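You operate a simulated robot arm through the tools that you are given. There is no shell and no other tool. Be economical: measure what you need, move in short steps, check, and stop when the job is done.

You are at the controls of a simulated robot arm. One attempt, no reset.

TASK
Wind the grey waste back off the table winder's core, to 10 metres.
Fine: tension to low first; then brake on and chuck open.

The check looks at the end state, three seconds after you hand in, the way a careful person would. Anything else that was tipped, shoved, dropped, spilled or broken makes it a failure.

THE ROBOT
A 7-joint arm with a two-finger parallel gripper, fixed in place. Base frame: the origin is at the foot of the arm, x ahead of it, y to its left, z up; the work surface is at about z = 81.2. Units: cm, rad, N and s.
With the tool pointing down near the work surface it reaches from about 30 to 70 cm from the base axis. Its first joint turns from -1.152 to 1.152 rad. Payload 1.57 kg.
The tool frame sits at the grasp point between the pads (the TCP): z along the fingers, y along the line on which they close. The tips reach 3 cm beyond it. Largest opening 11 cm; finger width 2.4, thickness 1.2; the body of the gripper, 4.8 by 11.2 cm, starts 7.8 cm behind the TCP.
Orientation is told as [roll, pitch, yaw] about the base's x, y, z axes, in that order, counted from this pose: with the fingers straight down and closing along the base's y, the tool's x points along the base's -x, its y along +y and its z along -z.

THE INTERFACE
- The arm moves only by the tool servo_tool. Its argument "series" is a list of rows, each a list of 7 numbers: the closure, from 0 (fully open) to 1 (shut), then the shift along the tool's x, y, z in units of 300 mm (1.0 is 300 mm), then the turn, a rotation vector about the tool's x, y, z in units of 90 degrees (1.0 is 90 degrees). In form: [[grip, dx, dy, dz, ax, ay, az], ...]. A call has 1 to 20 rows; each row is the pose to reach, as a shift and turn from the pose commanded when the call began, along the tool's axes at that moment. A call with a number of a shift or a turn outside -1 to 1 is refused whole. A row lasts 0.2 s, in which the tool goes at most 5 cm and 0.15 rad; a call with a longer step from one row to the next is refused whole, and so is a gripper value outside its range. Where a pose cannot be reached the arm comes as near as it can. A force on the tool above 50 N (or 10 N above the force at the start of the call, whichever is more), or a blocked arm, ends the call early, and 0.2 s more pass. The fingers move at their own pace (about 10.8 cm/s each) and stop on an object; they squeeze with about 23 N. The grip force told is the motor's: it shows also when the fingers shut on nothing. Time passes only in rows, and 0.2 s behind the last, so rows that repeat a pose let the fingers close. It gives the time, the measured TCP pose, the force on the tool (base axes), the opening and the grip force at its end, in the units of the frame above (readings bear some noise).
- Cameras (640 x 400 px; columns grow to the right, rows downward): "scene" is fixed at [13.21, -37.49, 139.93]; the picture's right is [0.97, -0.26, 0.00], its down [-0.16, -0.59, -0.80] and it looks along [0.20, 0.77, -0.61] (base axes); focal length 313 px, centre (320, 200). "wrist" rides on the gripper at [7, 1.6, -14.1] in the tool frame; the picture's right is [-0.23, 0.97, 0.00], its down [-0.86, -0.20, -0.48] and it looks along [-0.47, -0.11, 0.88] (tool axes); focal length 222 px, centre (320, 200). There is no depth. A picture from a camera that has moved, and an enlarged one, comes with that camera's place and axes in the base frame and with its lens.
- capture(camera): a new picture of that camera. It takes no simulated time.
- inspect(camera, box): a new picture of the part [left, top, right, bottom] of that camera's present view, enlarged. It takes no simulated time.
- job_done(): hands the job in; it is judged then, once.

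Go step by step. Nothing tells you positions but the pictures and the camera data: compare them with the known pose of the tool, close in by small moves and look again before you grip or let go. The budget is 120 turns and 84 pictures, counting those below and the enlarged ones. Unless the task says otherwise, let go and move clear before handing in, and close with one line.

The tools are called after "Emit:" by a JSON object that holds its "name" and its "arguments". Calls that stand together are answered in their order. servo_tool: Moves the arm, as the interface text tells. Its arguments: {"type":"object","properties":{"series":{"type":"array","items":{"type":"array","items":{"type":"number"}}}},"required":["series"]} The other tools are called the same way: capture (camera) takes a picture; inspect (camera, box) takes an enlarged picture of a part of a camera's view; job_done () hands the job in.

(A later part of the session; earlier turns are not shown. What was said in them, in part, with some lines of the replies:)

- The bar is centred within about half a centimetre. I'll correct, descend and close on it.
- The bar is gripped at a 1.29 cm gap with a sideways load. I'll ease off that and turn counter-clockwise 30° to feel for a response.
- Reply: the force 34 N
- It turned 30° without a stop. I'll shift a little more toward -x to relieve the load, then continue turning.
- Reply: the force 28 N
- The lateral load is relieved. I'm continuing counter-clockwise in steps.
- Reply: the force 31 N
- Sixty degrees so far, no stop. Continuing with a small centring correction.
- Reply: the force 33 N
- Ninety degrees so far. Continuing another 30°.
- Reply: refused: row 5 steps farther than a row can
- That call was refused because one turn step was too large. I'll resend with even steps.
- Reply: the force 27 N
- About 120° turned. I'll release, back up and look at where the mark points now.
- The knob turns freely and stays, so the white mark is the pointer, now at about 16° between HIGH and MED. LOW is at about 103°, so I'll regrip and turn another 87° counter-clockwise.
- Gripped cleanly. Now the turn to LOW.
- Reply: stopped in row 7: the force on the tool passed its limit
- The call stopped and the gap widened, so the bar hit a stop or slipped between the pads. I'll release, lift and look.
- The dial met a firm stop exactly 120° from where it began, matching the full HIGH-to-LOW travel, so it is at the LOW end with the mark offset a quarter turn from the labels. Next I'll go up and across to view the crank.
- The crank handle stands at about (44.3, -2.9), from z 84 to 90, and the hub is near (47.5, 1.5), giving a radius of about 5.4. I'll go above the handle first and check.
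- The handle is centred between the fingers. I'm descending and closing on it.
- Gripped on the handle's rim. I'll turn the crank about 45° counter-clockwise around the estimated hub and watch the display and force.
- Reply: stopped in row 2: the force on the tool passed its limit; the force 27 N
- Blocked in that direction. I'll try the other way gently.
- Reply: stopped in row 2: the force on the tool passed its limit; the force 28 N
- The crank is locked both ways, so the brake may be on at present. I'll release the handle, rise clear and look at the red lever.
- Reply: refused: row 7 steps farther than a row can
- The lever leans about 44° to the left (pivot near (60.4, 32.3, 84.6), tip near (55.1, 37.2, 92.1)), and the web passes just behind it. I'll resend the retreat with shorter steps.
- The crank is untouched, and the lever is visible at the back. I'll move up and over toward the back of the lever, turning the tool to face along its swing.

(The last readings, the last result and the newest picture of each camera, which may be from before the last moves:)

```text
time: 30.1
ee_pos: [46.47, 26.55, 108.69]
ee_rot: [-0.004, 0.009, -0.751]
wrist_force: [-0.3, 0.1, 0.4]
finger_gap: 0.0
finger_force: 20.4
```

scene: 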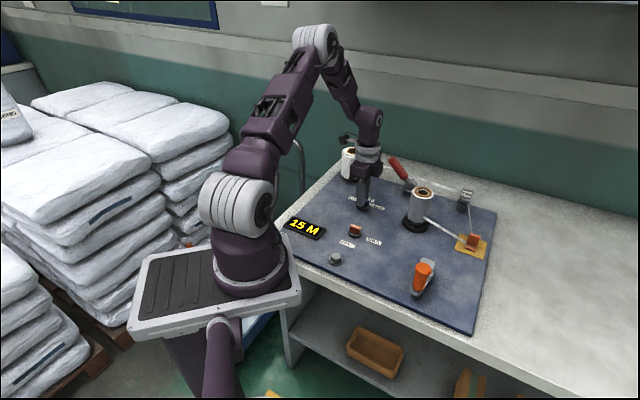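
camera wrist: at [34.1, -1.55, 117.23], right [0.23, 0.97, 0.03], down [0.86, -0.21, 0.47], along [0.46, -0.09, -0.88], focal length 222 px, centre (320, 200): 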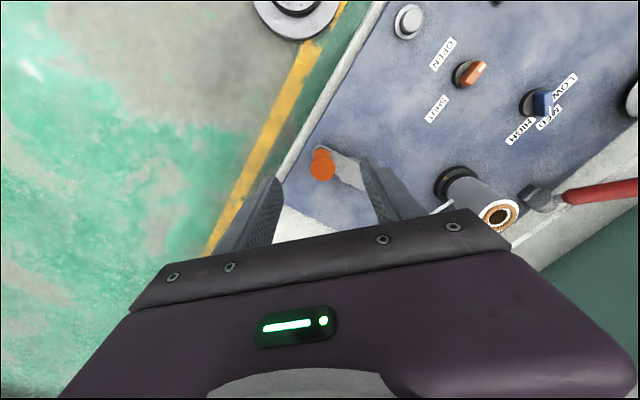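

Next I'll move behind the lever tip at height and look.

Emit:
{"name": "servo_tool", "arguments": {"series": [[1, 0.05, 0.12, 0, 0, 0, 0], [1, 0.1, 0.25, 0, 0, 0, 0], [1, 0.15, 0.38, 0, 0, 0, 0], [1, 0.184, 0.456, 0, 0, 0, 0], [1, 0.184, 0.456, 0.13, 0, 0, 0], [1, 0.184, 0.456, 0.26, 0, 0, 0], [1, 0.184, 0.456, 0.26, 0, 0, 0]]}}

Emit:
{"name": "capture", "arguments": {"camera": "wrist"}}

Emit:
{"name": "inspect", "arguments": {"camera": "scene", "box": [320, 120, 480, 220]}}

```text
time: 31.7
ee_pos: [51.74, 40.19, 100.71]
ee_rot: [-0.006, 0.012, -0.753]
wrist_force: [0.2, -0.5, -0.8]
finger_gap: 0.0
finger_force: 21.1
out of reach, approached as far as the arm can: row 3, 4, 5
```

```text
41 pictures are left
camera wrist: at [47.97, 46.15, 114.79], right [0.83, 0.56, -0.01], down [0.49, -0.73, 0.47], along [0.26, -0.4, -0.88], focal length 222 px, centre (320, 200)
```

wrist: 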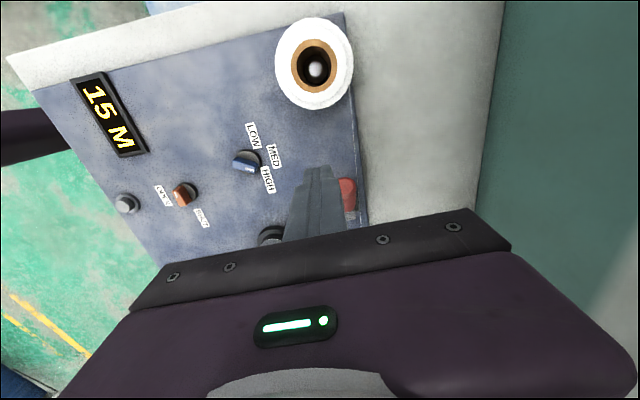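

```text
4.00 times, centred on (400, 170) of scene
camera zoom: at [13.21, -37.49, 139.93], right [0.97, -0.26, 0.0], down [-0.16, -0.59, -0.8], along [0.2, 0.77, -0.61], focal length 1252 px, centre (0, 320)
```

zoom: 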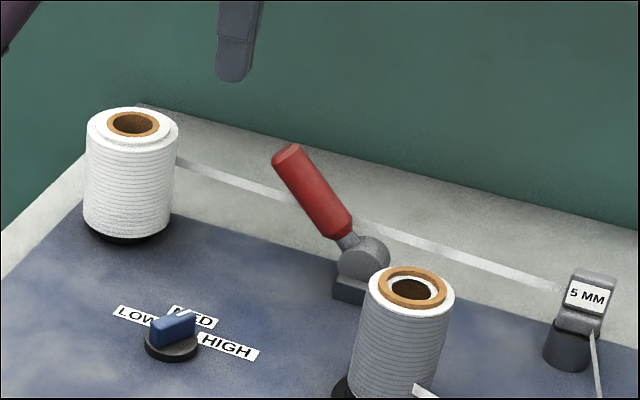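

The lever cap is just ahead of the fingers. I'll lower so that the fingertips stay above the web and push the lever along its swing.

Emit:
{"name": "servo_tool", "arguments": {"series": [[1, 0, 0.017, 0.12, 0, 0, 0], [1, 0, 0.017, 0.234, 0, 0, 0], [1, 0, 0.017, 0.234, 0, 0, 0], [1, -0.05, 0.017, 0.234, 0, 0, 0], [1, -0.1, 0.017, 0.234, 0, 0, 0], [1, -0.15, 0.017, 0.234, 0, 0, 0], [1, -0.2, 0.017, 0.234, 0, 0, 0], [1, -0.2, 0.017, 0.234, 0, 0, 0]]}}

Emit:
{"name": "inspect", "arguments": {"camera": "scene", "box": [320, 120, 480, 220]}}

```text
time: 33.5
ee_pos: [56.49, 36.39, 93.74]
ee_rot: [-0.005, 0.007, -0.753]
wrist_force: [0.2, -0.2, 0.3]
finger_gap: 0.0
finger_force: 21.3
```

```text
4.00 times, centred on (400, 170) of scene
camera zoom: at [13.21, -37.49, 139.93], right [0.97, -0.26, 0.0], down [-0.16, -0.59, -0.8], along [0.2, 0.77, -0.61], focal length 1252 px, centre (0, 320)
```

zoom: 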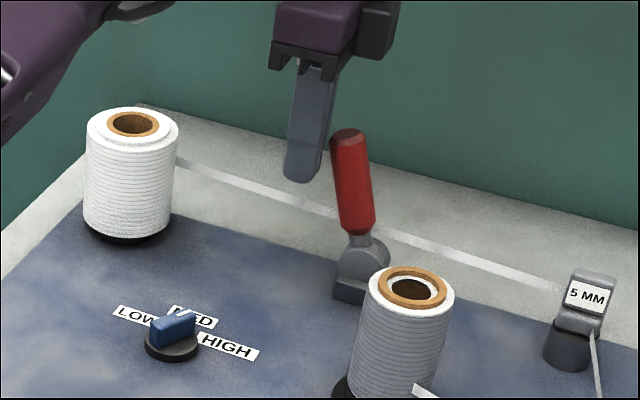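

The lever follows the push easily and is now near upright. Pushing further.

Emit:
{"name": "servo_tool", "arguments": {"series": [[1, -0.05, 0, 0, 0, 0, 0], [1, -0.1, 0, 0, 0, 0, 0], [1, -0.15, 0, 0, 0, 0, 0], [1, -0.2, 0, 0, 0, 0, 0], [1, -0.24, 0, 0, 0, 0, 0], [1, -0.24, 0, 0, 0, 0, 0]]}}

Emit:
{"name": "inspect", "arguments": {"camera": "scene", "box": [320, 120, 480, 220]}}

```text
time: 34.1
ee_pos: [58.16, 34.95, 94.21]
ee_rot: [-0.002, 0.008, -0.749]
wrist_force: [-1.7, -3.3, 9.7]
finger_gap: 0.01
finger_force: 21.4
out of reach, approached as far as the arm can: row 2
stopped in row 2: the force on the tool passed its limit (the readings are from after the stop); the commanded pose is now the measured one
```

```text
4.00 times, centred on (400, 170) of scene
camera zoom: at [13.19, -37.51, 139.93], right [0.97, -0.26, 0.0], down [-0.16, -0.59, -0.8], along [0.2, 0.77, -0.61], focal length 1252 px, centre (0, 320)
```

zoom: 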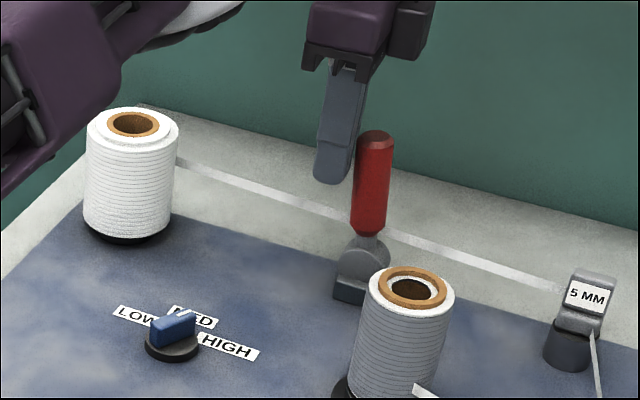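

The lever stopped firmly about upright; it was tilted at the start. I'll back off and return to the crank to test whether it is free now.

Emit:
{"name": "servo_tool", "arguments": {"series": [[1, 0.05, 0, 0, 0, 0, 0], [1, 0.08, 0, -0.12, 0, 0, 0], [1, 0.08, 0, -0.27, 0, 0, 0], [1, 0.05, -0.1, -0.38, 0, 0, 0], [1, 0.0, -0.25, -0.4, 0, 0, 0], [1, -0.06, -0.4, -0.4, 0, 0, 0], [1, -0.12, -0.54, -0.4, 0, 0, -0.08], [0.9, -0.18, -0.68, -0.4, 0, 0, -0.16], [0.8, -0.24, -0.82, -0.4, 0, 0, -0.24], [0.6, -0.3, -0.95, -0.4, 0, 0, -0.32], [0.5, -0.3, -0.95, -0.4, 0, 0, -0.4], [0.5, -0.3, -0.95, -0.4, 0, 0, -0.477], [0.5, -0.3, -0.95, -0.4, 0, 0, -0.477]]}}

```text
time: 36.9
ee_pos: [45.46, 7.91, 106.18]
ee_rot: [0.006, 0.01, 0.003]
wrist_force: [0.2, 0.4, 0.0]
finger_gap: 5.5
finger_force: 0.1
out of reach, approached as far as the arm can: row 3
```

Now above the crank handle and down onto it again.

Emit:
{"name": "servo_tool", "arguments": {"series": [[0.5, 0.01, -0.12, 0.0, 0.004, -0.006, 0], [0.5, 0.02, -0.24, 0.1, 0.004, -0.006, 0], [0.5, 0.034, -0.359, 0.2, 0.004, -0.006, 0], [0.5, 0.034, -0.359, 0.34, 0.004, -0.006, 0], [0.5, 0.034, -0.359, 0.373, 0.004, -0.006, 0], [0.5, 0.034, -0.359, 0.373, 0.004, -0.006, 0], [0.5, 0.034, -0.359, 0.48, 0.004, -0.006, 0], [0.5, 0.034, -0.359, 0.56, 0.004, -0.006, 0], [0.5, 0.034, -0.359, 0.596, 0.004, -0.006, 0], [0.7, 0.034, -0.359, 0.596, 0.004, -0.006, 0], [0.85, 0.034, -0.359, 0.596, 0.004, -0.006, 0], [1, 0.034, -0.359, 0.596, 0.004, -0.006, 0], [1, 0.034, -0.359, 0.596, 0.004, -0.006, 0]]}}

```text
time: 39.7
ee_pos: [44.29, -2.83, 88.19]
ee_rot: [0.001, -0.001, -0.001]
wrist_force: [0.8, -0.8, -8.4]
finger_gap: 3.06
finger_force: 39.9
```

Gripped. Now a gentle 40° counter-clockwise test.

Emit:
{"name": "servo_tool", "arguments": {"series": [[1, -0.027, -0.016, 0, 0, 0, 0], [1, -0.056, -0.028, 0, 0, 0, 0], [1, -0.086, -0.034, 0, 0, 0, 0], [1, -0.118, -0.035, 0, 0, 0, 0], [1, -0.118, -0.035, 0, 0, 0, 0]]}}

Emit:
{"name": "inspect", "arguments": {"camera": "scene", "box": [280, 180, 500, 310]}}

```text
time: 40.7
ee_pos: [47.14, -4.41, 88.15]
ee_rot: [-0.008, 0.002, -0.007]
wrist_force: [1.3, -8.8, 2.5]
finger_gap: 3.03
finger_force: 39.2
stopped in row 4: the force on the tool passed its limit (the readings are from after the stop); the commanded pose is now the measured one
```

```text
2.91 times, centred on (390, 245) of scene
camera zoom: at [13.21, -37.51, 139.92], right [0.97, -0.26, 0.0], down [-0.16, -0.59, -0.8], along [0.2, 0.77, -0.61], focal length 911 px, centre (116, 69)
```

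zoom: 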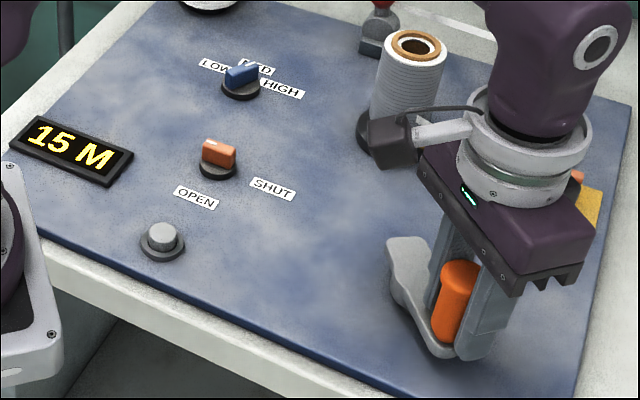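

The crank moves now, so the tilted lever was brake on and upright is off. From this arc the hub is near (48.0, 0.9). I'm continuing counter-clockwise with that centre.

Emit:
{"name": "servo_tool", "arguments": {"series": [[1, -0.032, 0, 0, 0, 0, 0], [1, -0.063, 0.003, 0, 0, 0, 0], [1, -0.092, 0.011, 0, 0, 0, 0], [1, -0.12, 0.025, 0, 0, 0, 0], [1, -0.145, 0.043, 0, 0, 0, 0], [1, -0.167, 0.065, 0, 0, 0, 0], [1, -0.167, 0.065, 0, 0, 0, 0]]}}

Emit:
{"name": "inspect", "arguments": {"camera": "scene", "box": [280, 180, 500, 310]}}

```text
time: 42.3
ee_pos: [52.47, -2.46, 88.18]
ee_rot: [-0.006, -0.006, -0.005]
wrist_force: [37.4, -30.0, 7.1]
finger_gap: 2.98
finger_force: 39.7
```

```text
2.91 times, centred on (390, 245) of scene
camera zoom: at [13.3, -37.56, 139.9], right [0.97, -0.26, 0.0], down [-0.16, -0.59, -0.8], along [0.2, 0.77, -0.61], focal length 911 px, centre (116, 69)
```

zoom: 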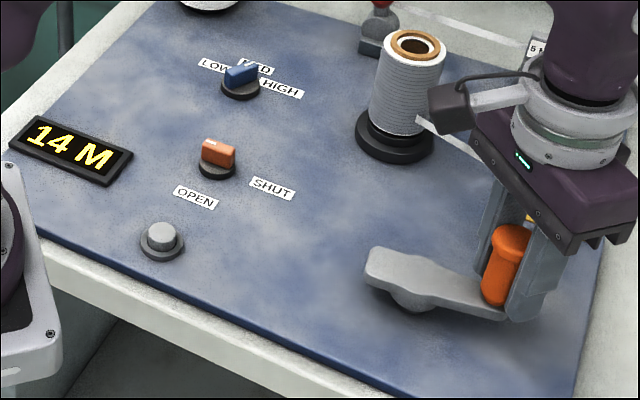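

Display now 14 M, so counter-clockwise unwinds. The radial pull shows a radius near 6.1 around (48.5, 1.5). I'm continuing with corrected arcs.

Emit:
{"name": "servo_tool", "arguments": {"series": [[1, -0.022, -0.012, 0, 0, 0, 0], [1, -0.049, 0.021, 0, 0, 0, 0], [1, -0.068, 0.059, 0, 0, 0, 0], [1, -0.079, 0.1, 0, 0, 0, 0], [1, -0.081, 0.143, 0, 0, 0, 0], [1, -0.075, 0.185, 0, 0, 0, 0], [1, -0.06, 0.224, 0, 0, 0, 0], [1, -0.036, 0.26, 0, 0, 0, 0], [1, -0.036, 0.26, 0, 0, 0, 0]]}}

Emit:
{"name": "inspect", "arguments": {"camera": "scene", "box": [280, 180, 500, 310]}}

```text
time: 43.0
ee_pos: [53.39, -0.94, 88.14]
ee_rot: [-0.003, 0.016, -0.003]
wrist_force: [-9.8, 5.8, 19.3]
finger_gap: 3.03
finger_force: 39.4
stopped in row 3: the force on the tool passed its limit (the readings are from after the stop); the commanded pose is now the measured one
```

```text
2.91 times, centred on (390, 245) of scene
camera zoom: at [13.16, -37.47, 139.94], right [0.97, -0.26, 0.0], down [-0.15, -0.59, -0.8], along [0.2, 0.77, -0.61], focal length 911 px, centre (116, 69)
```

zoom: 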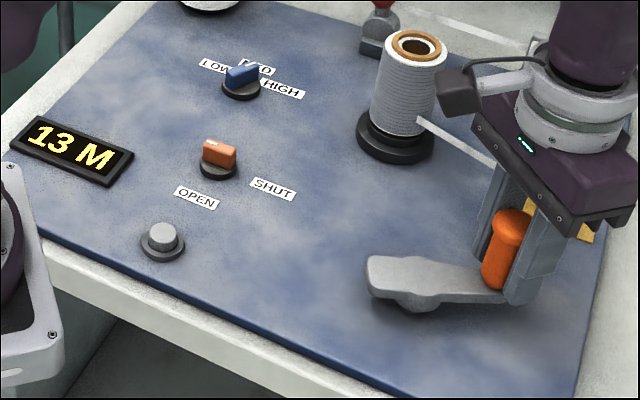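

13 M now. The refit gives hub (48.24, 0.97) and radius 5.48. I'm continuing another 60° and will check.

Emit:
{"name": "servo_tool", "arguments": {"series": [[1, -0.008, 0.032, 0, 0, -0.01, 0], [1, -0.011, 0.064, 0, 0, -0.01, 0], [1, -0.008, 0.095, 0, 0, -0.01, 0], [1, 0, 0.126, 0, 0, -0.01, 0], [1, 0.013, 0.155, 0, 0, -0.01, 0], [1, 0.032, 0.181, 0, 0, -0.01, 0], [1, 0.032, 0.181, 0, 0, -0.01, 0]]}}

Emit:
{"name": "inspect", "arguments": {"camera": "scene", "box": [280, 180, 500, 310]}}

```text
time: 44.6
ee_pos: [52.6, 4.53, 88.11]
ee_rot: [-0.002, -0.005, -0.004]
wrist_force: [14.3, 9.4, 27.3]
finger_gap: 3.01
finger_force: 39.6
```

```text
2.91 times, centred on (390, 245) of scene
camera zoom: at [13.2, -37.47, 139.93], right [0.97, -0.26, 0.0], down [-0.16, -0.59, -0.79], along [0.2, 0.77, -0.61], focal length 911 px, centre (116, 69)
```

zoom: 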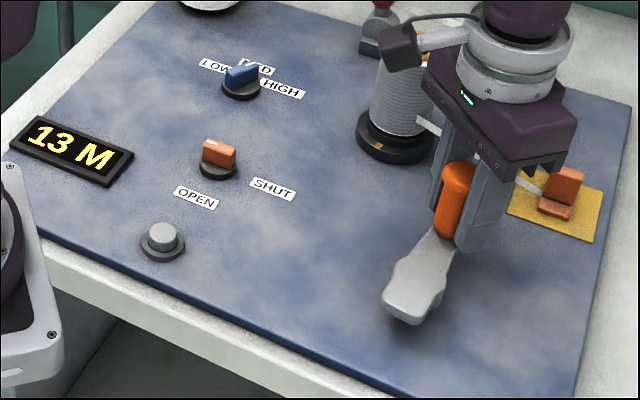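

Still 13 M after about 176°, consistent with about 5 m per turn and rounding. I'm continuing 100° further.

Emit:
{"name": "servo_tool", "arguments": {"series": [[1, 0.022, 0.023, -0.003, 0, 0, 0], [1, 0.048, 0.041, -0.003, 0, 0, 0], [1, 0.077, 0.054, -0.003, 0, 0, 0], [1, 0.108, 0.063, -0.003, 0, 0, 0], [1, 0.14, 0.065, -0.003, 0, 0, 0], [1, 0.171, 0.063, -0.003, 0, 0, 0], [1, 0.202, 0.054, -0.003, 0, 0, 0], [1, 0.231, 0.041, -0.003, 0, 0, 0], [1, 0.257, 0.023, -0.003, 0, 0, 0], [1, 0.28, 0, -0.003, 0, 0, 0], [1, 0.28, 0, -0.003, 0, 0, 0]]}}

Emit:
{"name": "inspect", "arguments": {"camera": "scene", "box": [280, 180, 500, 310]}}

```text
time: 47.0
ee_pos: [43.88, 4.39, 88.03]
ee_rot: [-0.003, 0.004, -0.004]
wrist_force: [-25.6, 16.8, 15.4]
finger_gap: 3.0
finger_force: 39.5
```

```text
2.91 times, centred on (390, 245) of scene
camera zoom: at [13.13, -37.45, 139.95], right [0.97, -0.26, 0.0], down [-0.15, -0.59, -0.79], along [0.2, 0.77, -0.61], focal length 911 px, centre (116, 69)
```

zoom: 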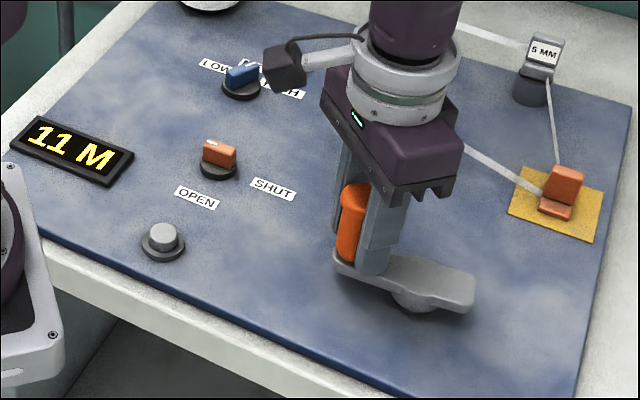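

11 M after about 276°, matching 5 m per turn. The rest of the full turn should bring it to 10 M.

Emit:
{"name": "servo_tool", "arguments": {"series": [[1, 0.023, -0.024, -0.002, 0, 0, 0], [1, 0.036, -0.053, -0.003, 0, 0, 0], [1, 0.045, -0.084, -0.003, 0, 0, 0], [1, 0.048, -0.116, -0.003, 0, 0, 0], [1, 0.045, -0.148, -0.003, 0, 0, 0], [1, 0.036, -0.18, -0.003, 0, 0, 0], [1, 0.023, -0.209, -0.003, 0, 0, 0], [1, 0.01, -0.228, -0.003, 0, 0, 0], [1, -0.004, -0.245, -0.003, 0, 0, 0], [1, -0.004, -0.245, -0.003, 0, 0, 0]]}}

Emit:
{"name": "inspect", "arguments": {"camera": "scene", "box": [280, 180, 500, 310]}}

```text
time: 47.9
ee_pos: [42.9, 1.64, 88.03]
ee_rot: [-0.004, -0.002, -0.004]
wrist_force: [4.2, -2.7, -12.4]
finger_gap: 3.01
finger_force: 39.6
stopped in row 4: the force on the tool passed its limit (the readings are from after the stop); the commanded pose is now the measured one
```

```text
2.91 times, centred on (390, 245) of scene
camera zoom: at [13.24, -37.5, 139.92], right [0.97, -0.26, 0.0], down [-0.16, -0.59, -0.8], along [0.2, 0.77, -0.61], focal length 911 px, centre (116, 69)
```

zoom: 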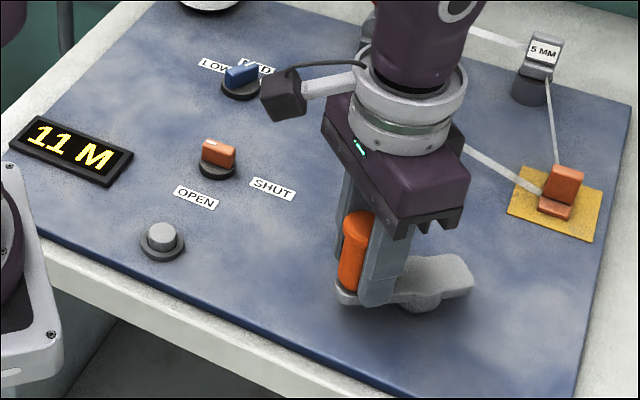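

Still 11 M at about 309°. The original hub fit was better, so I'll go on with it to complete the turn.

Emit:
{"name": "servo_tool", "arguments": {"series": [[1, 0.004, -0.029, -0.001, 0, 0, 0], [1, 0, -0.06, -0.002, 0, 0, 0], [1, -0.01, -0.09, -0.002, 0, 0, 0], [1, -0.024, -0.119, -0.002, 0, 0, 0], [1, -0.035, -0.134, -0.002, 0, 0, 0], [1, -0.047, -0.149, -0.002, 0, 0, 0], [1, -0.047, -0.149, -0.002, 0, 0, 0]]}}

Emit:
{"name": "inspect", "arguments": {"camera": "scene", "box": [280, 180, 500, 310]}}

```text
time: 48.5
ee_pos: [42.82, -0.05, 88.11]
ee_rot: [-0.004, -0.006, -0.001]
wrist_force: [6.1, -1.3, -16.0]
finger_gap: 3.02
finger_force: 39.3
stopped in row 3: the force on the tool passed its limit (the readings are from after the stop); the commanded pose is now the measured one
```

```text
2.91 times, centred on (390, 245) of scene
camera zoom: at [13.25, -37.49, 139.92], right [0.97, -0.26, 0.0], down [-0.16, -0.59, -0.8], along [0.2, 0.77, -0.61], focal length 911 px, centre (116, 69)
```

zoom: 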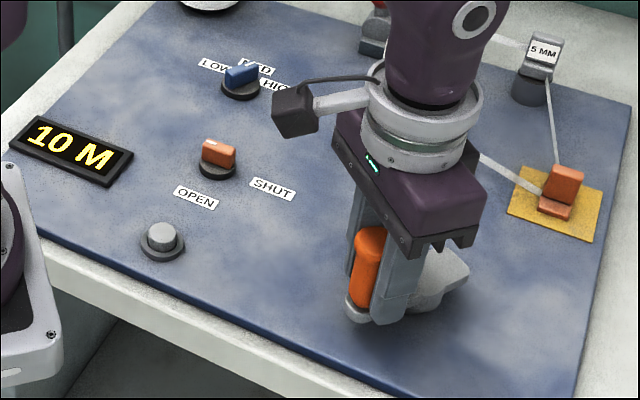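

10 M now, but probably only just past the rounding edge. I'll ease on another 30° in small steps to centre it.

Emit:
{"name": "servo_tool", "arguments": {"series": [[1, -0.005, -0.014, 0, 0, 0, 0], [1, -0.01, -0.028, 0, 0, 0, 0], [1, -0.014, -0.038, 0, 0, 0, 0], [1, -0.019, -0.048, 0, 0, 0, 0], [1, -0.024, -0.058, 0, 0, 0, 0], [1, -0.03, -0.068, 0, 0, 0, 0], [1, -0.037, -0.077, 0, 0, 0, 0], [1, -0.044, -0.085, 0, 0, 0, 0], [1, -0.044, -0.085, 0, 0, 0, 0]]}}

Emit:
{"name": "inspect", "arguments": {"camera": "scene", "box": [280, 180, 500, 310]}}

```text
time: 50.5
ee_pos: [44.21, -2.51, 87.96]
ee_rot: [-0.001, -0.004, -0.001]
wrist_force: [4.7, 6.9, -36.5]
finger_gap: 2.98
finger_force: 39.4
```

```text
2.91 times, centred on (390, 245) of scene
camera zoom: at [13.28, -37.47, 139.93], right [0.97, -0.26, 0.0], down [-0.16, -0.59, -0.79], along [0.2, 0.77, -0.61], focal length 911 px, centre (116, 69)
```

zoom: 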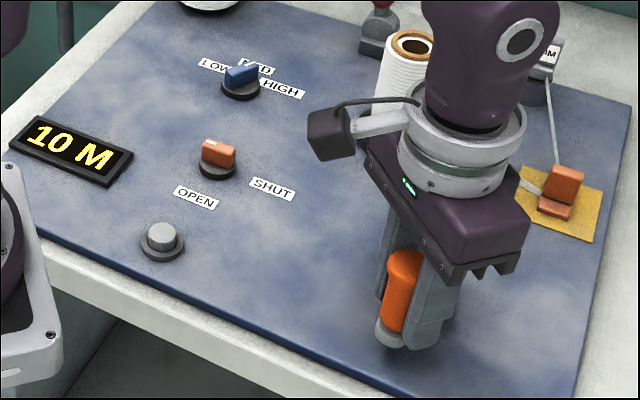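

The display holds 10 M after about a full turn. I'll release the crank, go up and travel toward the brake lever, turning so that the fingers straddle it along its swing.

Emit:
{"name": "servo_tool", "arguments": {"series": [[0.8, 0, 0, 0, 0, 0, 0], [0.55, 0, 0, 0, 0, 0, 0], [0.45, 0, 0, 0, 0, 0, 0], [0.45, 0, 0, -0.13, 0, 0, 0], [0.45, 0, 0, -0.28, 0, 0, 0], [0.45, 0, 0, -0.44, 0, 0, 0], [0.45, 0, 0, -0.6, 0, 0, 0], [0.45, -0.03, 0.13, -0.66, 0, 0, -0.08], [0.45, -0.06, 0.28, -0.66, 0, 0, -0.16], [0.45, -0.1, 0.43, -0.66, 0, 0, -0.24], [0.45, -0.14, 0.58, -0.66, 0, 0, -0.32], [0.45, -0.18, 0.73, -0.66, 0, 0, -0.4], [0.45, -0.22, 0.88, -0.66, 0, 0, -0.48], [0.45, -0.26, 0.9, -0.66, 0, 0, -0.522], [0.45, -0.26, 0.9, -0.66, 0, 0, -0.522]]}}

Emit:
{"name": "capture", "arguments": {"camera": "scene"}}

```text
time: 53.7
ee_pos: [52.04, 24.46, 107.85]
ee_rot: [-0.007, -0.001, 0.818]
wrist_force: [0.3, -0.5, 0.5]
finger_gap: 6.08
finger_force: 0.0
```

```text
29 pictures are left
```

scene: 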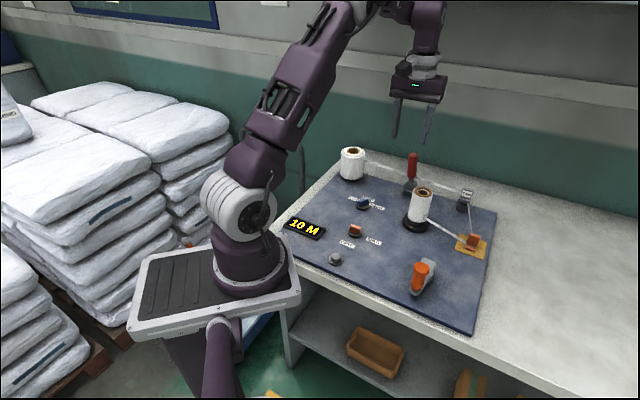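

10 M holds with the crank released. I'll approach over the lever, staying above its top.

Emit:
{"name": "servo_tool", "arguments": {"series": [[0.45, -0.08, 0.003, 0.08, 0, 0, 0], [0.45, -0.17, 0.005, 0.17, 0, 0, 0], [0.45, -0.26, 0.008, 0.25, 0, 0, 0], [0.45, -0.34, 0.008, 0.26, 0, 0, 0], [0.45, -0.39, 0.008, 0.26, 0, 0, 0], [0.45, -0.39, 0.008, 0.26, 0, 0, 0]]}}

Emit:
{"name": "capture", "arguments": {"camera": "wrist"}}

Emit:
{"name": "inspect", "arguments": {"camera": "scene", "box": [350, 110, 480, 210]}}

```text
time: 55.1
ee_pos: [58.89, 32.24, 100.02]
ee_rot: [-0.006, -0.003, 0.817]
wrist_force: [0.1, 0.0, -0.3]
finger_gap: 6.04
finger_force: 0.1
out of reach, approached as far as the arm can: row 5, 6
```

```text
28 pictures are left
camera wrist: at [52.89, 28.42, 113.95], right [-0.55, 0.83, -0.01], down [0.73, 0.49, 0.48], along [0.4, 0.26, -0.88], focal length 222 px, centre (320, 200)
```

wrist: 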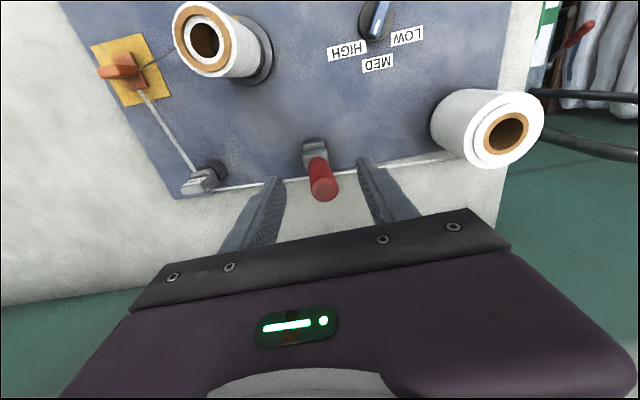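

```text
4.00 times, centred on (415, 160) of scene
camera zoom: at [13.21, -37.49, 139.93], right [0.97, -0.26, 0.0], down [-0.16, -0.59, -0.8], along [0.2, 0.77, -0.61], focal length 1252 px, centre (-60, 360)
```

zoom: 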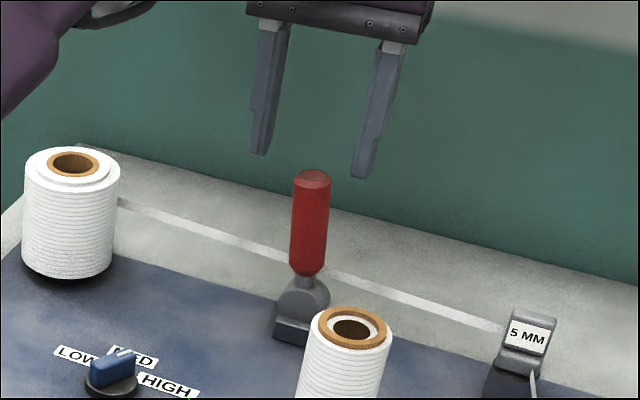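

The lever top is centred between the fingers but about 2 cm further out than I reach at this height. Lowering gives more reach, so I'll descend with the fingers on either side.

Emit:
{"name": "servo_tool", "arguments": {"series": [[0.45, 0, 0.0, 0.1, 0, 0, 0], [0.45, 0, 0.01, 0.2, 0, 0, 0], [0.45, -0.008, 0.02, 0.213, 0, 0, 0], [0.45, -0.015, 0.023, 0.213, 0, 0, 0], [0.45, -0.015, 0.023, 0.213, 0, 0, 0]]}}

Emit:
{"name": "capture", "arguments": {"camera": "wrist"}}

Emit:
{"name": "inspect", "arguments": {"camera": "scene", "box": [350, 110, 480, 210]}}

```text
time: 56.3
ee_pos: [58.69, 33.02, 93.69]
ee_rot: [-0.006, 0.0, 0.818]
wrist_force: [-0.5, 0.1, 0.1]
finger_gap: 6.07
finger_force: 0.0
```

```text
26 pictures are left
camera wrist: at [52.72, 29.21, 107.6], right [-0.55, 0.83, 0.0], down [0.73, 0.49, 0.48], along [0.4, 0.26, -0.88], focal length 222 px, centre (320, 200)
```

wrist: 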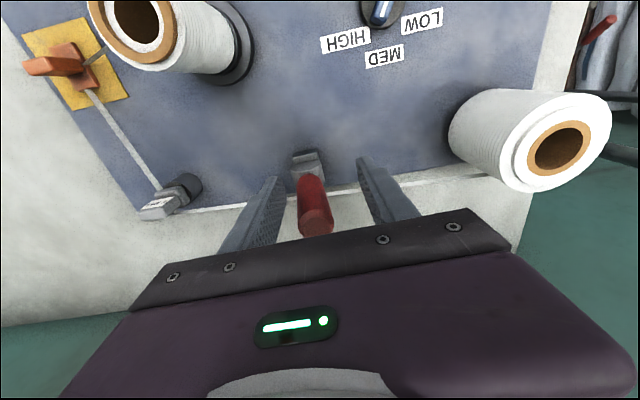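

```text
4.00 times, centred on (415, 160) of scene
camera zoom: at [13.21, -37.49, 139.93], right [0.97, -0.26, 0.0], down [-0.16, -0.59, -0.8], along [0.2, 0.77, -0.61], focal length 1252 px, centre (-60, 360)
```

zoom: 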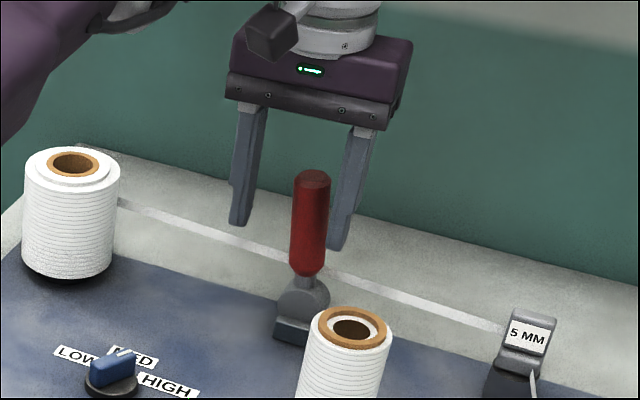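

The fingers straddle the lever, and the web is below the tips. I'll move a centimetre further out, then draw the lever back toward its original tilt.

Emit:
{"name": "servo_tool", "arguments": {"series": [[0.45, -0.02, 0, 0, 0, 0, 0], [0.45, -0.037, 0, 0, 0, 0, 0], [0.45, -0.037, 0, 0, 0, 0, 0], [0.45, -0.037, 0.04, 0, 0, 0, 0], [0.45, -0.037, 0.08, 0, 0, 0, 0], [0.45, -0.037, 0.12, 0, 0, 0, 0], [0.45, -0.037, 0.12, 0, 0, 0, 0]]}}

Emit:
{"name": "inspect", "arguments": {"camera": "scene", "box": [350, 110, 480, 210]}}

```text
time: 57.9
ee_pos: [56.85, 36.32, 93.74]
ee_rot: [-0.005, -0.003, 0.816]
wrist_force: [1.6, 0.4, 0.5]
finger_gap: 6.11
finger_force: 0.3
out of reach, approached as far as the arm can: row 2
```

```text
4.00 times, centred on (415, 160) of scene
camera zoom: at [13.21, -37.49, 139.93], right [0.97, -0.26, 0.0], down [-0.16, -0.59, -0.8], along [0.2, 0.77, -0.61], focal length 1252 px, centre (-60, 360)
```

zoom: 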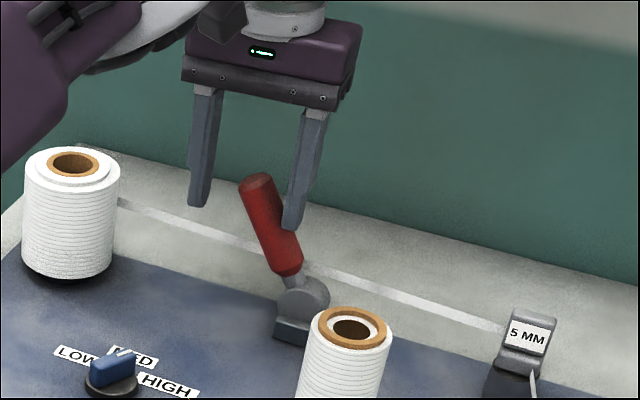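

The lever is moving toward its original tilt. I'll keep drawing until it meets its stop.

Emit:
{"name": "servo_tool", "arguments": {"series": [[0.45, 0, 0.03, 0, 0, 0, 0], [0.45, 0, 0.06, 0, 0, 0, 0], [0.45, 0, 0.09, 0, 0, 0, 0], [0.45, 0, 0.12, 0, 0, 0, 0], [0.45, 0, 0.12, 0, 0, 0, 0]]}}

Emit:
{"name": "inspect", "arguments": {"camera": "scene", "box": [350, 110, 480, 210]}}

```text
time: 59.1
ee_pos: [54.35, 38.73, 93.77]
ee_rot: [-0.006, 0.0, 0.816]
wrist_force: [8.0, -7.8, 9.0]
finger_gap: 7.12
finger_force: 5.7
```

```text
4.00 times, centred on (415, 160) of scene
camera zoom: at [13.22, -37.52, 139.92], right [0.97, -0.26, 0.0], down [-0.16, -0.59, -0.8], along [0.2, 0.77, -0.61], focal length 1252 px, centre (-60, 360)
```

zoom: 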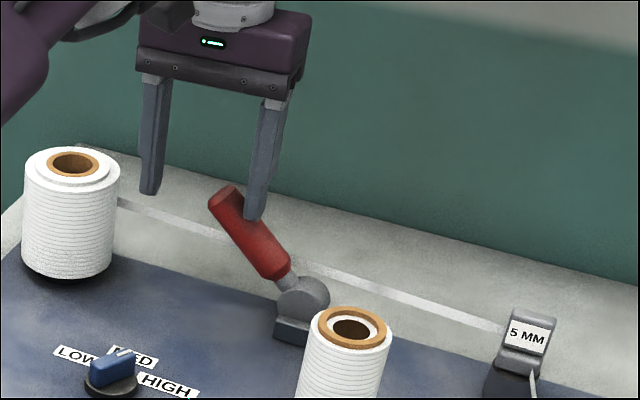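

The lever is back at its original tilt and against its stop, so the brake is on. Next I'll back off, rise and travel to above the orange chuck switch.

Emit:
{"name": "servo_tool", "arguments": {"series": [[0.45, 0, -0.04, 0, 0, 0, 0], [0.45, 0, -0.04, -0.12, 0, 0, 0], [0.45, 0, -0.04, -0.25, 0, 0, 0], [0.45, 0.1, -0.04, -0.3, 0, 0, -0.09], [0.45, 0.2, -0.03, -0.3, 0, 0, -0.18], [0.45, 0.3, -0.03, -0.3, 0, 0, -0.27], [0.45, 0.4, -0.03, -0.3, 0, 0, -0.36], [0.45, 0.5, -0.03, -0.3, 0, 0, -0.45], [0.45, 0.6, -0.03, -0.3, 0, 0, -0.54], [0.45, 0.7, -0.03, -0.3, 0, 0, -0.63], [0.45, 0.78, -0.027, -0.3, 0, 0, -0.72], [0.45, 0.83, -0.027, -0.3, 0, 0, -0.81], [0.45, 0.83, -0.027, -0.3, 0, 0, -0.9], [0.45, 0.83, -0.027, -0.3, 0, 0, -0.98], [0.45, 0.83, -0.027, -0.3, 0, 0, -0.98]]}}

Emit:
{"name": "capture", "arguments": {"camera": "wrist"}}

Emit:
{"name": "capture", "arguments": {"camera": "scene"}}

```text
time: 62.3
ee_pos: [37.7, 20.13, 102.5]
ee_rot: [0.002, 0.005, 2.359]
wrist_force: [0.2, 0.1, -0.3]
finger_gap: 6.04
finger_force: 0.1
out of reach, approached as far as the arm can: row 3
```

```text
22 pictures are left
camera wrist: at [41.49, 14.2, 116.56], right [-0.85, -0.53, 0.0], down [-0.47, 0.75, 0.47], along [-0.25, 0.4, -0.88], focal length 222 px, centre (320, 200)
```

wrist: 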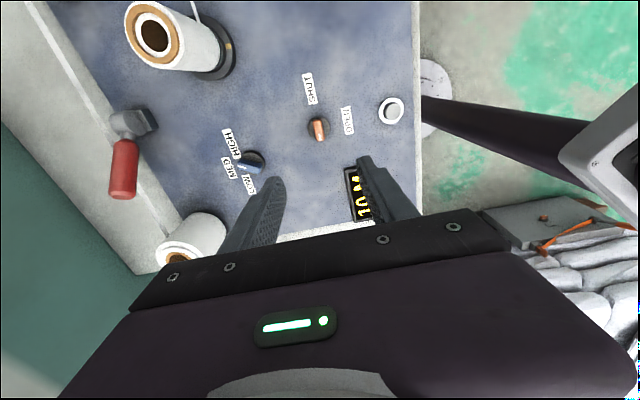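

```text
21 pictures are left
```

scene: 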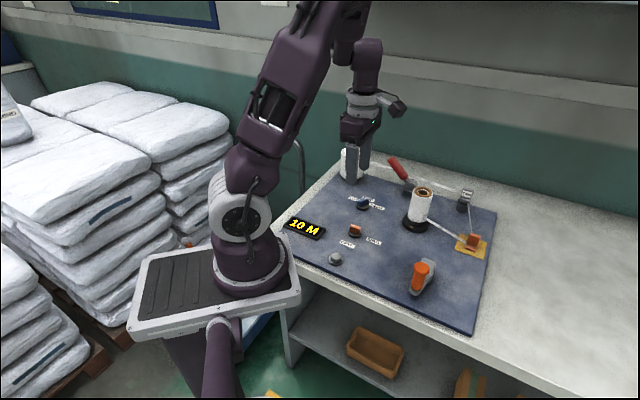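

The lever looks as it did at the start and the display reads 10 M. I'll lower over the orange switch and check alignment.

Emit:
{"name": "servo_tool", "arguments": {"series": [[0.5, 0.016, -0.002, 0.12, 0, 0, 0], [0.5, 0.016, -0.002, 0.25, 0, 0, 0], [0.5, 0.016, -0.002, 0.383, 0, 0, 0], [0.5, 0.016, -0.002, 0.383, 0, 0, 0]]}}

Emit:
{"name": "inspect", "arguments": {"camera": "wrist", "box": [240, 100, 400, 220]}}

```text
time: 63.3
ee_pos: [38.14, 19.82, 91.19]
ee_rot: [0.0, 0.006, 2.356]
wrist_force: [0.0, -0.1, -0.1]
finger_gap: 5.48
finger_force: 0.0
```

```text
3.33 times, centred on (320, 160) of wrist
camera zoom: at [41.9, 13.85, 105.09], right [-0.85, -0.53, 0.0], down [-0.47, 0.75, 0.47], along [-0.25, 0.4, -0.88], focal length 740 px, centre (320, 333)
```

zoom: 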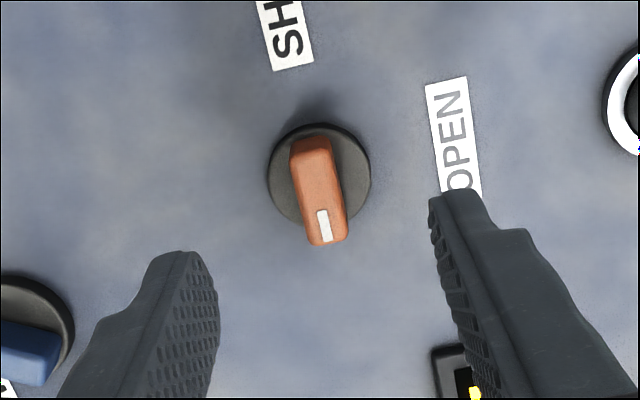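

The bar is nearly aligned with the fingers. I'll shift slightly, descend and grip.

Emit:
{"name": "servo_tool", "arguments": {"series": [[0.5, 0.01, 0, 0.1, 0, 0, 0], [0.5, 0.01, 0, 0.18, 0, 0, 0], [0.5, 0.01, 0, 0.199, 0, 0, 0], [0.5, 0.01, 0, 0.199, 0, 0, 0], [0.8, 0.01, 0, 0.199, 0, 0, 0], [1, 0.01, 0, 0.199, 0, 0, 0], [1, 0.01, 0, 0.199, 0, 0, 0]]}}

```text
time: 64.9
ee_pos: [38.44, 19.57, 85.15]
ee_rot: [0.0, 0.005, 2.357]
wrist_force: [1.9, 1.3, -6.4]
finger_gap: 1.29
finger_force: 30.2
```

Clean grip with little load. I'll try 30° clockwise (SHUT toward OPEN by the labels) and feel for a stop.

Emit:
{"name": "servo_tool", "arguments": {"series": [[1, 0, 0, 0, 0, 0, 0.06], [1, 0, 0, 0, 0, 0, 0.12], [1, 0, 0, 0, 0, 0, 0.18], [1, 0, 0, 0, 0, 0, 0.24], [1, 0, 0, 0, 0, 0, 0.3], [1, 0, 0, 0, 0, 0, 0.3]]}}

Emit:
{"name": "inspect", "arguments": {"camera": "scene", "box": [325, 200, 395, 260]}}

```text
time: 66.3
ee_pos: [38.56, 19.35, 85.09]
ee_rot: [-0.002, 0.007, 1.882]
wrist_force: [8.5, -29.7, 9.5]
finger_gap: 2.18
finger_force: 34.2
```

```text
6.67 times, centred on (360, 230) of scene
camera zoom: at [13.22, -37.57, 139.9], right [0.97, -0.26, 0.0], down [-0.16, -0.59, -0.8], along [0.2, 0.77, -0.61], focal length 2087 px, centre (53, 0)
```

zoom: 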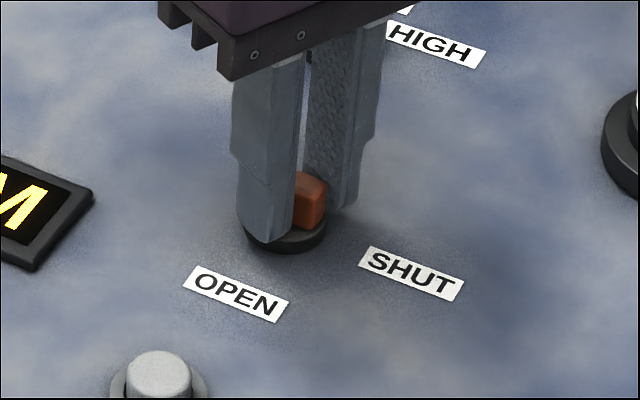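

The bar did not follow clockwise (the gap widened), so the switch is at its clockwise stop. Before testing the other way I'll inspect the chuck at the core for a baseline, and rotate back to align with the bar.

Emit:
{"name": "servo_tool", "arguments": {"series": [[1, 0, 0, 0, 0, 0, -0.06], [1, 0, 0, 0, 0, 0, -0.12], [1, 0, 0, 0, 0, 0, -0.18], [1, 0, 0, 0, 0, 0, -0.24], [1, 0, 0, 0, 0, 0, -0.3], [1, 0, 0, 0, 0, 0, -0.3]]}}

Emit:
{"name": "inspect", "arguments": {"camera": "scene", "box": [392, 180, 444, 236]}}

```text
time: 67.7
ee_pos: [38.37, 19.59, 85.13]
ee_rot: [0.0, 0.003, 2.359]
wrist_force: [-7.9, -4.9, -10.9]
finger_gap: 1.27
finger_force: 29.4
```

```text
7.14 times, centred on (418, 208) of scene
camera zoom: at [13.21, -37.49, 139.93], right [0.97, -0.26, 0.0], down [-0.16, -0.59, -0.8], along [0.2, 0.77, -0.61], focal length 2236 px, centre (-380, 143)
```

zoom: 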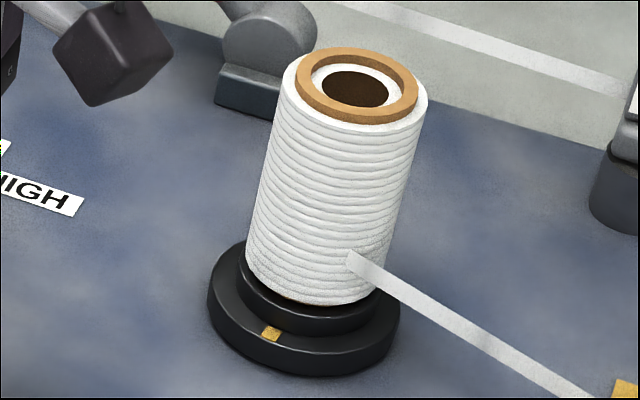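

The waste is off (white now) and the core is steady. To turn the switch counter-clockwise I need wrist room, so I'll release, lift, and swing the tool half a turn to grip from the other side.

Emit:
{"name": "servo_tool", "arguments": {"series": [[0.7, 0, 0, 0, 0, 0, 0], [0.5, 0, 0, 0, 0, 0, 0], [0.5, 0, 0, -0.1, 0, 0, 0], [0.5, 0, 0, -0.2, 0, 0, 0.09], [0.5, 0, 0, -0.2, 0, 0, 0.18], [0.5, 0, 0, -0.2, 0, 0, 0.27], [0.5, 0, 0, -0.2, 0, 0, 0.36], [0.5, 0, 0, -0.2, 0, 0, 0.45], [0.5, 0, 0, -0.2, 0, 0, 0.54], [0.5, 0, 0, -0.2, 0, 0, 0.63], [0.5, 0, 0, -0.2, 0, 0, 0.72], [0.5, 0, 0, -0.2, 0, 0, 0.81], [0.5, 0, 0, -0.2, 0, 0, 0.9], [0.5, 0, 0, -0.2, 0, 0, 0.99], [0.5, 0, 0, -0.2, 0, 0, 0.99]]}}

Emit:
{"name": "servo_tool", "arguments": {"series": [[0.5, 0, 0, 0, 0, 0, 0.09], [0.5, 0, 0, 0, 0, 0, 0.18], [0.5, 0, 0, 0, 0, 0, 0.27], [0.5, 0, 0, 0, 0, 0, 0.36], [0.5, 0, 0, 0, 0, 0, 0.45], [0.5, 0, 0, 0, 0, 0, 0.54], [0.5, 0, 0, 0, 0, 0, 0.63], [0.5, 0, 0, 0, 0, 0, 0.72], [0.5, 0, 0, 0, 0, 0, 0.81], [0.5, 0, 0, 0, 0, 0, 0.9], [0.5, 0, 0, 0, 0, 0, 0.99], [0.5, 0, 0, 0, 0, 0, 0.99]]}}

Emit:
{"name": "inspect", "arguments": {"camera": "wrist", "box": [240, 100, 400, 220]}}

```text
time: 70.9
ee_pos: [38.45, 19.76, 91.22]
ee_rot: [-0.005, 0.0, 0.801]
wrist_force: [-0.8, -0.4, 0.2]
finger_gap: 5.51
finger_force: 0.0
```

```text
time: 73.5
ee_pos: [38.46, 19.67, 91.15]
ee_rot: [0.0, -0.005, -0.755]
wrist_force: [-0.2, -0.1, 0.1]
finger_gap: 5.5
finger_force: 0.0
```

```text
3.33 times, centred on (320, 160) of wrist
camera zoom: at [34.4, 25.71, 105.07], right [0.83, 0.55, 0.0], down [0.48, -0.73, 0.48], along [0.27, -0.4, -0.88], focal length 740 px, centre (320, 333)
```

zoom: 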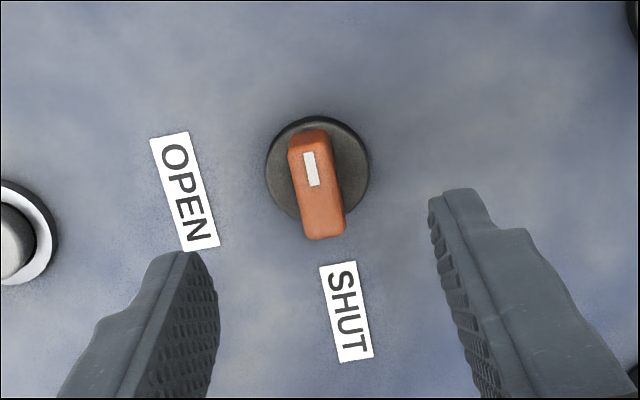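

The bar is aligned. I'll descend, grip, and turn counter-clockwise about 45° first.

Emit:
{"name": "servo_tool", "arguments": {"series": [[0.5, 0, 0, 0.1, 0, 0, 0], [0.5, 0, 0, 0.18, 0, 0, 0], [0.5, 0, 0, 0.2, 0, 0, 0], [0.8, 0, 0, 0.2, 0, 0, 0], [1, 0, 0, 0.2, 0, 0, 0], [1, 0, 0, 0.2, 0, 0, 0], [1, 0, 0, 0.2, 0, 0, -0.06], [1, 0, 0, 0.2, 0, 0, -0.12], [1, 0, 0, 0.2, 0, 0, -0.18], [1, 0, 0, 0.2, 0, 0, -0.24], [1, 0, 0, 0.2, 0, 0, -0.3], [1, 0, 0, 0.2, 0, 0, -0.36], [1, 0, 0, 0.2, 0, 0, -0.42], [1, 0, 0, 0.2, 0, 0, -0.5], [1, 0, 0, 0.2, 0, 0, -0.5]]}}

```text
time: 76.7
ee_pos: [38.48, 19.9, 85.11]
ee_rot: [0.0, -0.005, 0.034]
wrist_force: [6.5, 22.5, -8.4]
finger_gap: 1.3
finger_force: 29.4
```

It turns freely counter-clockwise. Continuing to find its stop.

Emit:
{"name": "servo_tool", "arguments": {"series": [[1, 0, 0.006, 0, 0, 0, 0], [1, 0, 0.006, 0, 0, 0, -0.06], [1, 0, 0.006, 0, 0, 0, -0.12], [1, 0, 0.006, 0, 0, 0, -0.18], [1, 0, 0.006, 0, 0, 0, -0.24], [1, 0, 0.006, 0, 0, 0, -0.3], [1, 0, 0.006, 0, 0, 0, -0.36], [1, 0, 0.006, 0, 0, 0, -0.42], [1, 0, 0.006, 0, 0, 0, -0.48], [1, 0, 0.006, 0, 0, 0, -0.48]]}}

Emit:
{"name": "inspect", "arguments": {"camera": "scene", "box": [392, 180, 444, 236]}}

```text
time: 78.9
ee_pos: [38.39, 20.02, 85.27]
ee_rot: [-0.004, -0.004, 0.788]
wrist_force: [0.9, 27.3, -4.7]
finger_gap: 1.3
finger_force: 30.8
```

```text
7.14 times, centred on (418, 208) of scene
camera zoom: at [13.22, -37.42, 139.95], right [0.97, -0.26, 0.0], down [-0.16, -0.59, -0.79], along [0.2, 0.77, -0.61], focal length 2236 px, centre (-380, 143)
```

zoom: 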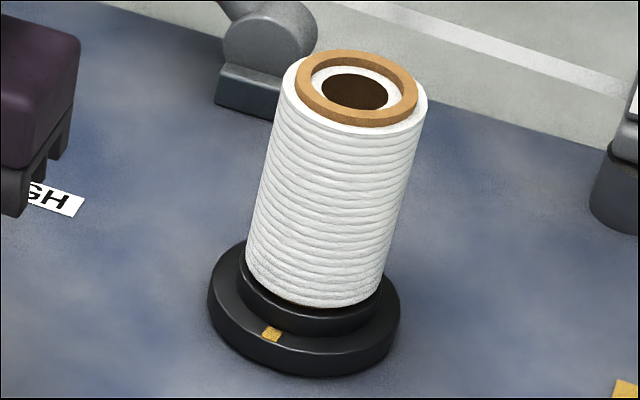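

The web left the core as the switch turned, so the chuck has released, and the mark now points at OPEN. I'll nudge slightly further to see whether this is the stop.

Emit:
{"name": "servo_tool", "arguments": {"series": [[1, 0, 0.008, 0, 0, 0, 0], [1, 0, 0.008, 0, 0, 0, -0.06], [1, 0, 0.008, 0, 0, 0, -0.12], [1, 0, 0.008, 0, 0, 0, -0.2], [1, 0, 0.008, 0, 0, 0, -0.2]]}}

Emit:
{"name": "inspect", "arguments": {"camera": "scene", "box": [280, 140, 510, 300]}}

```text
time: 80.1
ee_pos: [38.3, 19.83, 85.25]
ee_rot: [-0.005, 0.003, 1.099]
wrist_force: [10.3, -2.9, 9.6]
finger_gap: 1.95
finger_force: 33.2
```

```text
2.50 times, centred on (395, 220) of scene
camera zoom: at [13.22, -37.5, 139.92], right [0.97, -0.26, 0.0], down [-0.16, -0.59, -0.8], along [0.2, 0.77, -0.61], focal length 783 px, centre (132, 150)
```

zoom: 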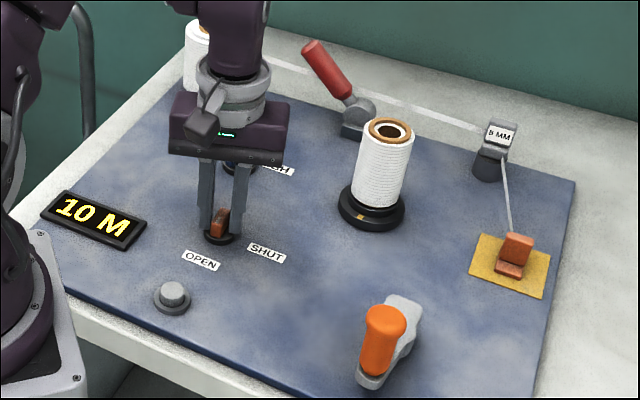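

The switch hit a firm stop after 90°, and the web has left the core. I'll release, rise clear and compare the whole panel with the first pictures.

Emit:
{"name": "servo_tool", "arguments": {"series": [[1, 0, 0, 0, 0, 0, 0.1], [1, 0, 0, 0, 0, 0, 0.17], [0.7, 0, 0, 0, 0, 0, 0.17], [0.5, 0, 0, 0, 0, 0, 0.17], [0.5, 0, 0, -0.1, 0, 0, 0.17], [0.5, 0, 0, -0.25, 0, 0, 0.17], [0.5, 0, 0, -0.4, 0, 0, 0.17], [0.5, 0.1, -0.1, -0.45, 0, 0, 0.17], [0.5, 0.1, -0.1, -0.45, 0, 0, 0.17]]}}

Emit:
{"name": "inspect", "arguments": {"camera": "scene", "box": [380, 150, 500, 260]}}

Emit:
{"name": "inspect", "arguments": {"camera": "scene", "box": [335, 190, 395, 250]}}

```text
refused: row 1 steps farther than a row can; nothing moved
```

```text
3.64 times, centred on (440, 205) of scene
camera zoom: at [13.22, -37.5, 139.92], right [0.97, -0.26, 0.0], down [-0.16, -0.59, -0.8], along [0.2, 0.77, -0.61], focal length 1139 px, centre (-116, 182)
```

zoom: 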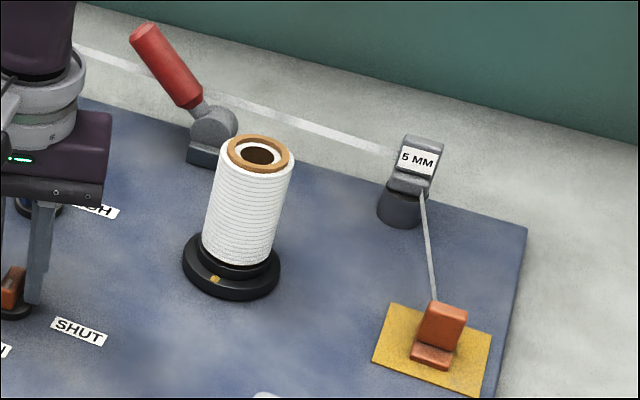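

```text
6.67 times, centred on (365, 220) of scene
camera zoom: at [13.22, -37.5, 139.92], right [0.97, -0.26, 0.0], down [-0.16, -0.59, -0.8], along [0.2, 0.77, -0.61], focal length 2087 px, centre (20, 67)
```

zoom: 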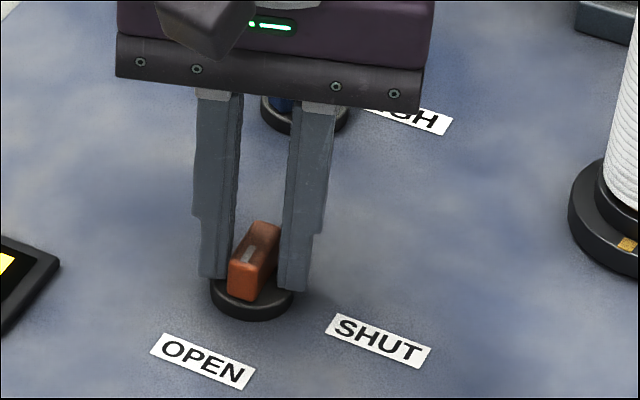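

The web is off the core and the switch bar points at OPEN; lever tilt matches the start and the display reads 10 M. I'll realign with the bar, release it and rise clear.

Emit:
{"name": "servo_tool", "arguments": {"series": [[1, 0, 0, 0, 0, 0, 0.08], [1, 0, 0, 0, 0, 0, 0.16], [0.7, 0, 0, 0, 0, 0, 0.16], [0.5, 0, 0, 0, 0, 0, 0.16], [0.5, 0, 0, -0.1, 0, 0, 0.16], [0.5, 0, 0, -0.25, 0, 0, 0.16], [0.5, 0, 0, -0.4, 0, 0, 0.16], [0.5, 0, 0.12, -0.48, 0, 0, 0.16], [0.5, 0, 0.26, -0.5, 0, 0, 0.16], [0.5, 0, 0.26, -0.5, 0, 0, 0.16]]}}

Emit:
{"name": "capture", "arguments": {"camera": "scene"}}

Emit:
{"name": "inspect", "arguments": {"camera": "scene", "box": [335, 190, 395, 250]}}

```text
time: 82.3
ee_pos: [31.11, 23.47, 100.21]
ee_rot: [-0.005, 0.001, 0.849]
wrist_force: [0.2, -0.5, 0.4]
finger_gap: 5.5
finger_force: 0.0
```

```text
12 pictures are left
```

scene: 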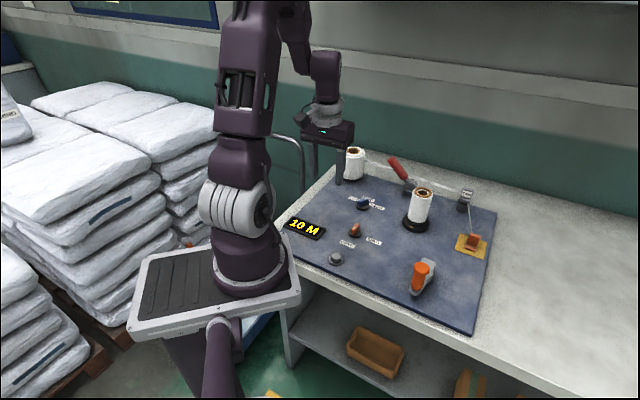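

```text
6.67 times, centred on (365, 220) of scene
camera zoom: at [13.21, -37.49, 139.93], right [0.97, -0.26, 0.0], down [-0.16, -0.59, -0.8], along [0.2, 0.77, -0.61], focal length 2087 px, centre (20, 67)
```

zoom: 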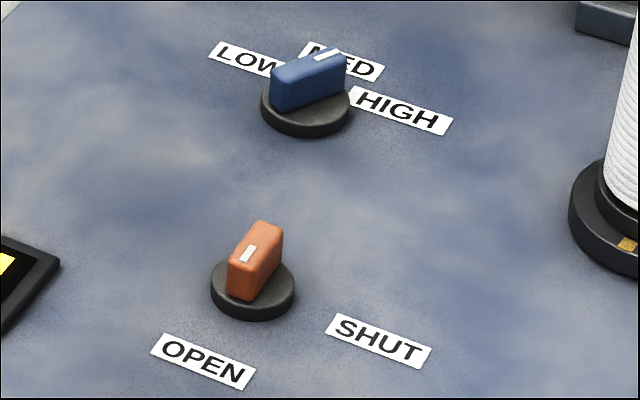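

The chuck mark now points at OPEN. I'll check the white roll near the gripper to be sure it has not moved, and the lever.

Emit:
{"name": "inspect", "arguments": {"camera": "scene", "box": [320, 120, 480, 220]}}

```text
4.00 times, centred on (400, 170) of scene
camera zoom: at [13.21, -37.49, 139.93], right [0.97, -0.26, 0.0], down [-0.16, -0.59, -0.8], along [0.2, 0.77, -0.61], focal length 1252 px, centre (0, 320)
```

zoom: 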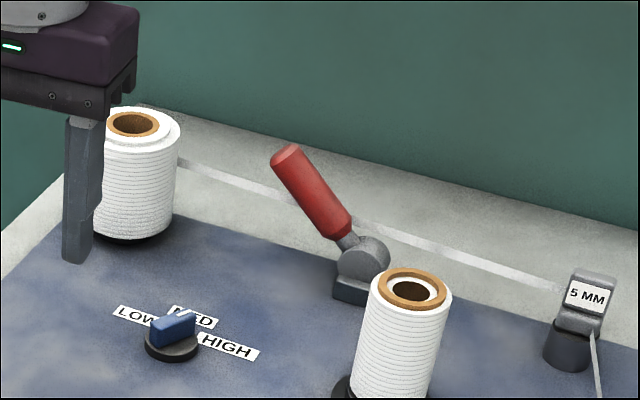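

The roll and everything else stand in place. The lever is back at its original tilt, the web is off the core and the counter reads 10 M. The gripper is open and clear, so I'm handing in.

Emit:
{"name": "job_done", "arguments": {}}

```text
The job is handed in.
```

I wound the grey waste back to 10 M with tension set low first, then put the brake on and opened the chuck. The tension setting is the one part I couldn't confirm by sight: its white mark doesn't point at any label. I took it as LOW because the dial stopped firmly 120° toward LOW from where it started.
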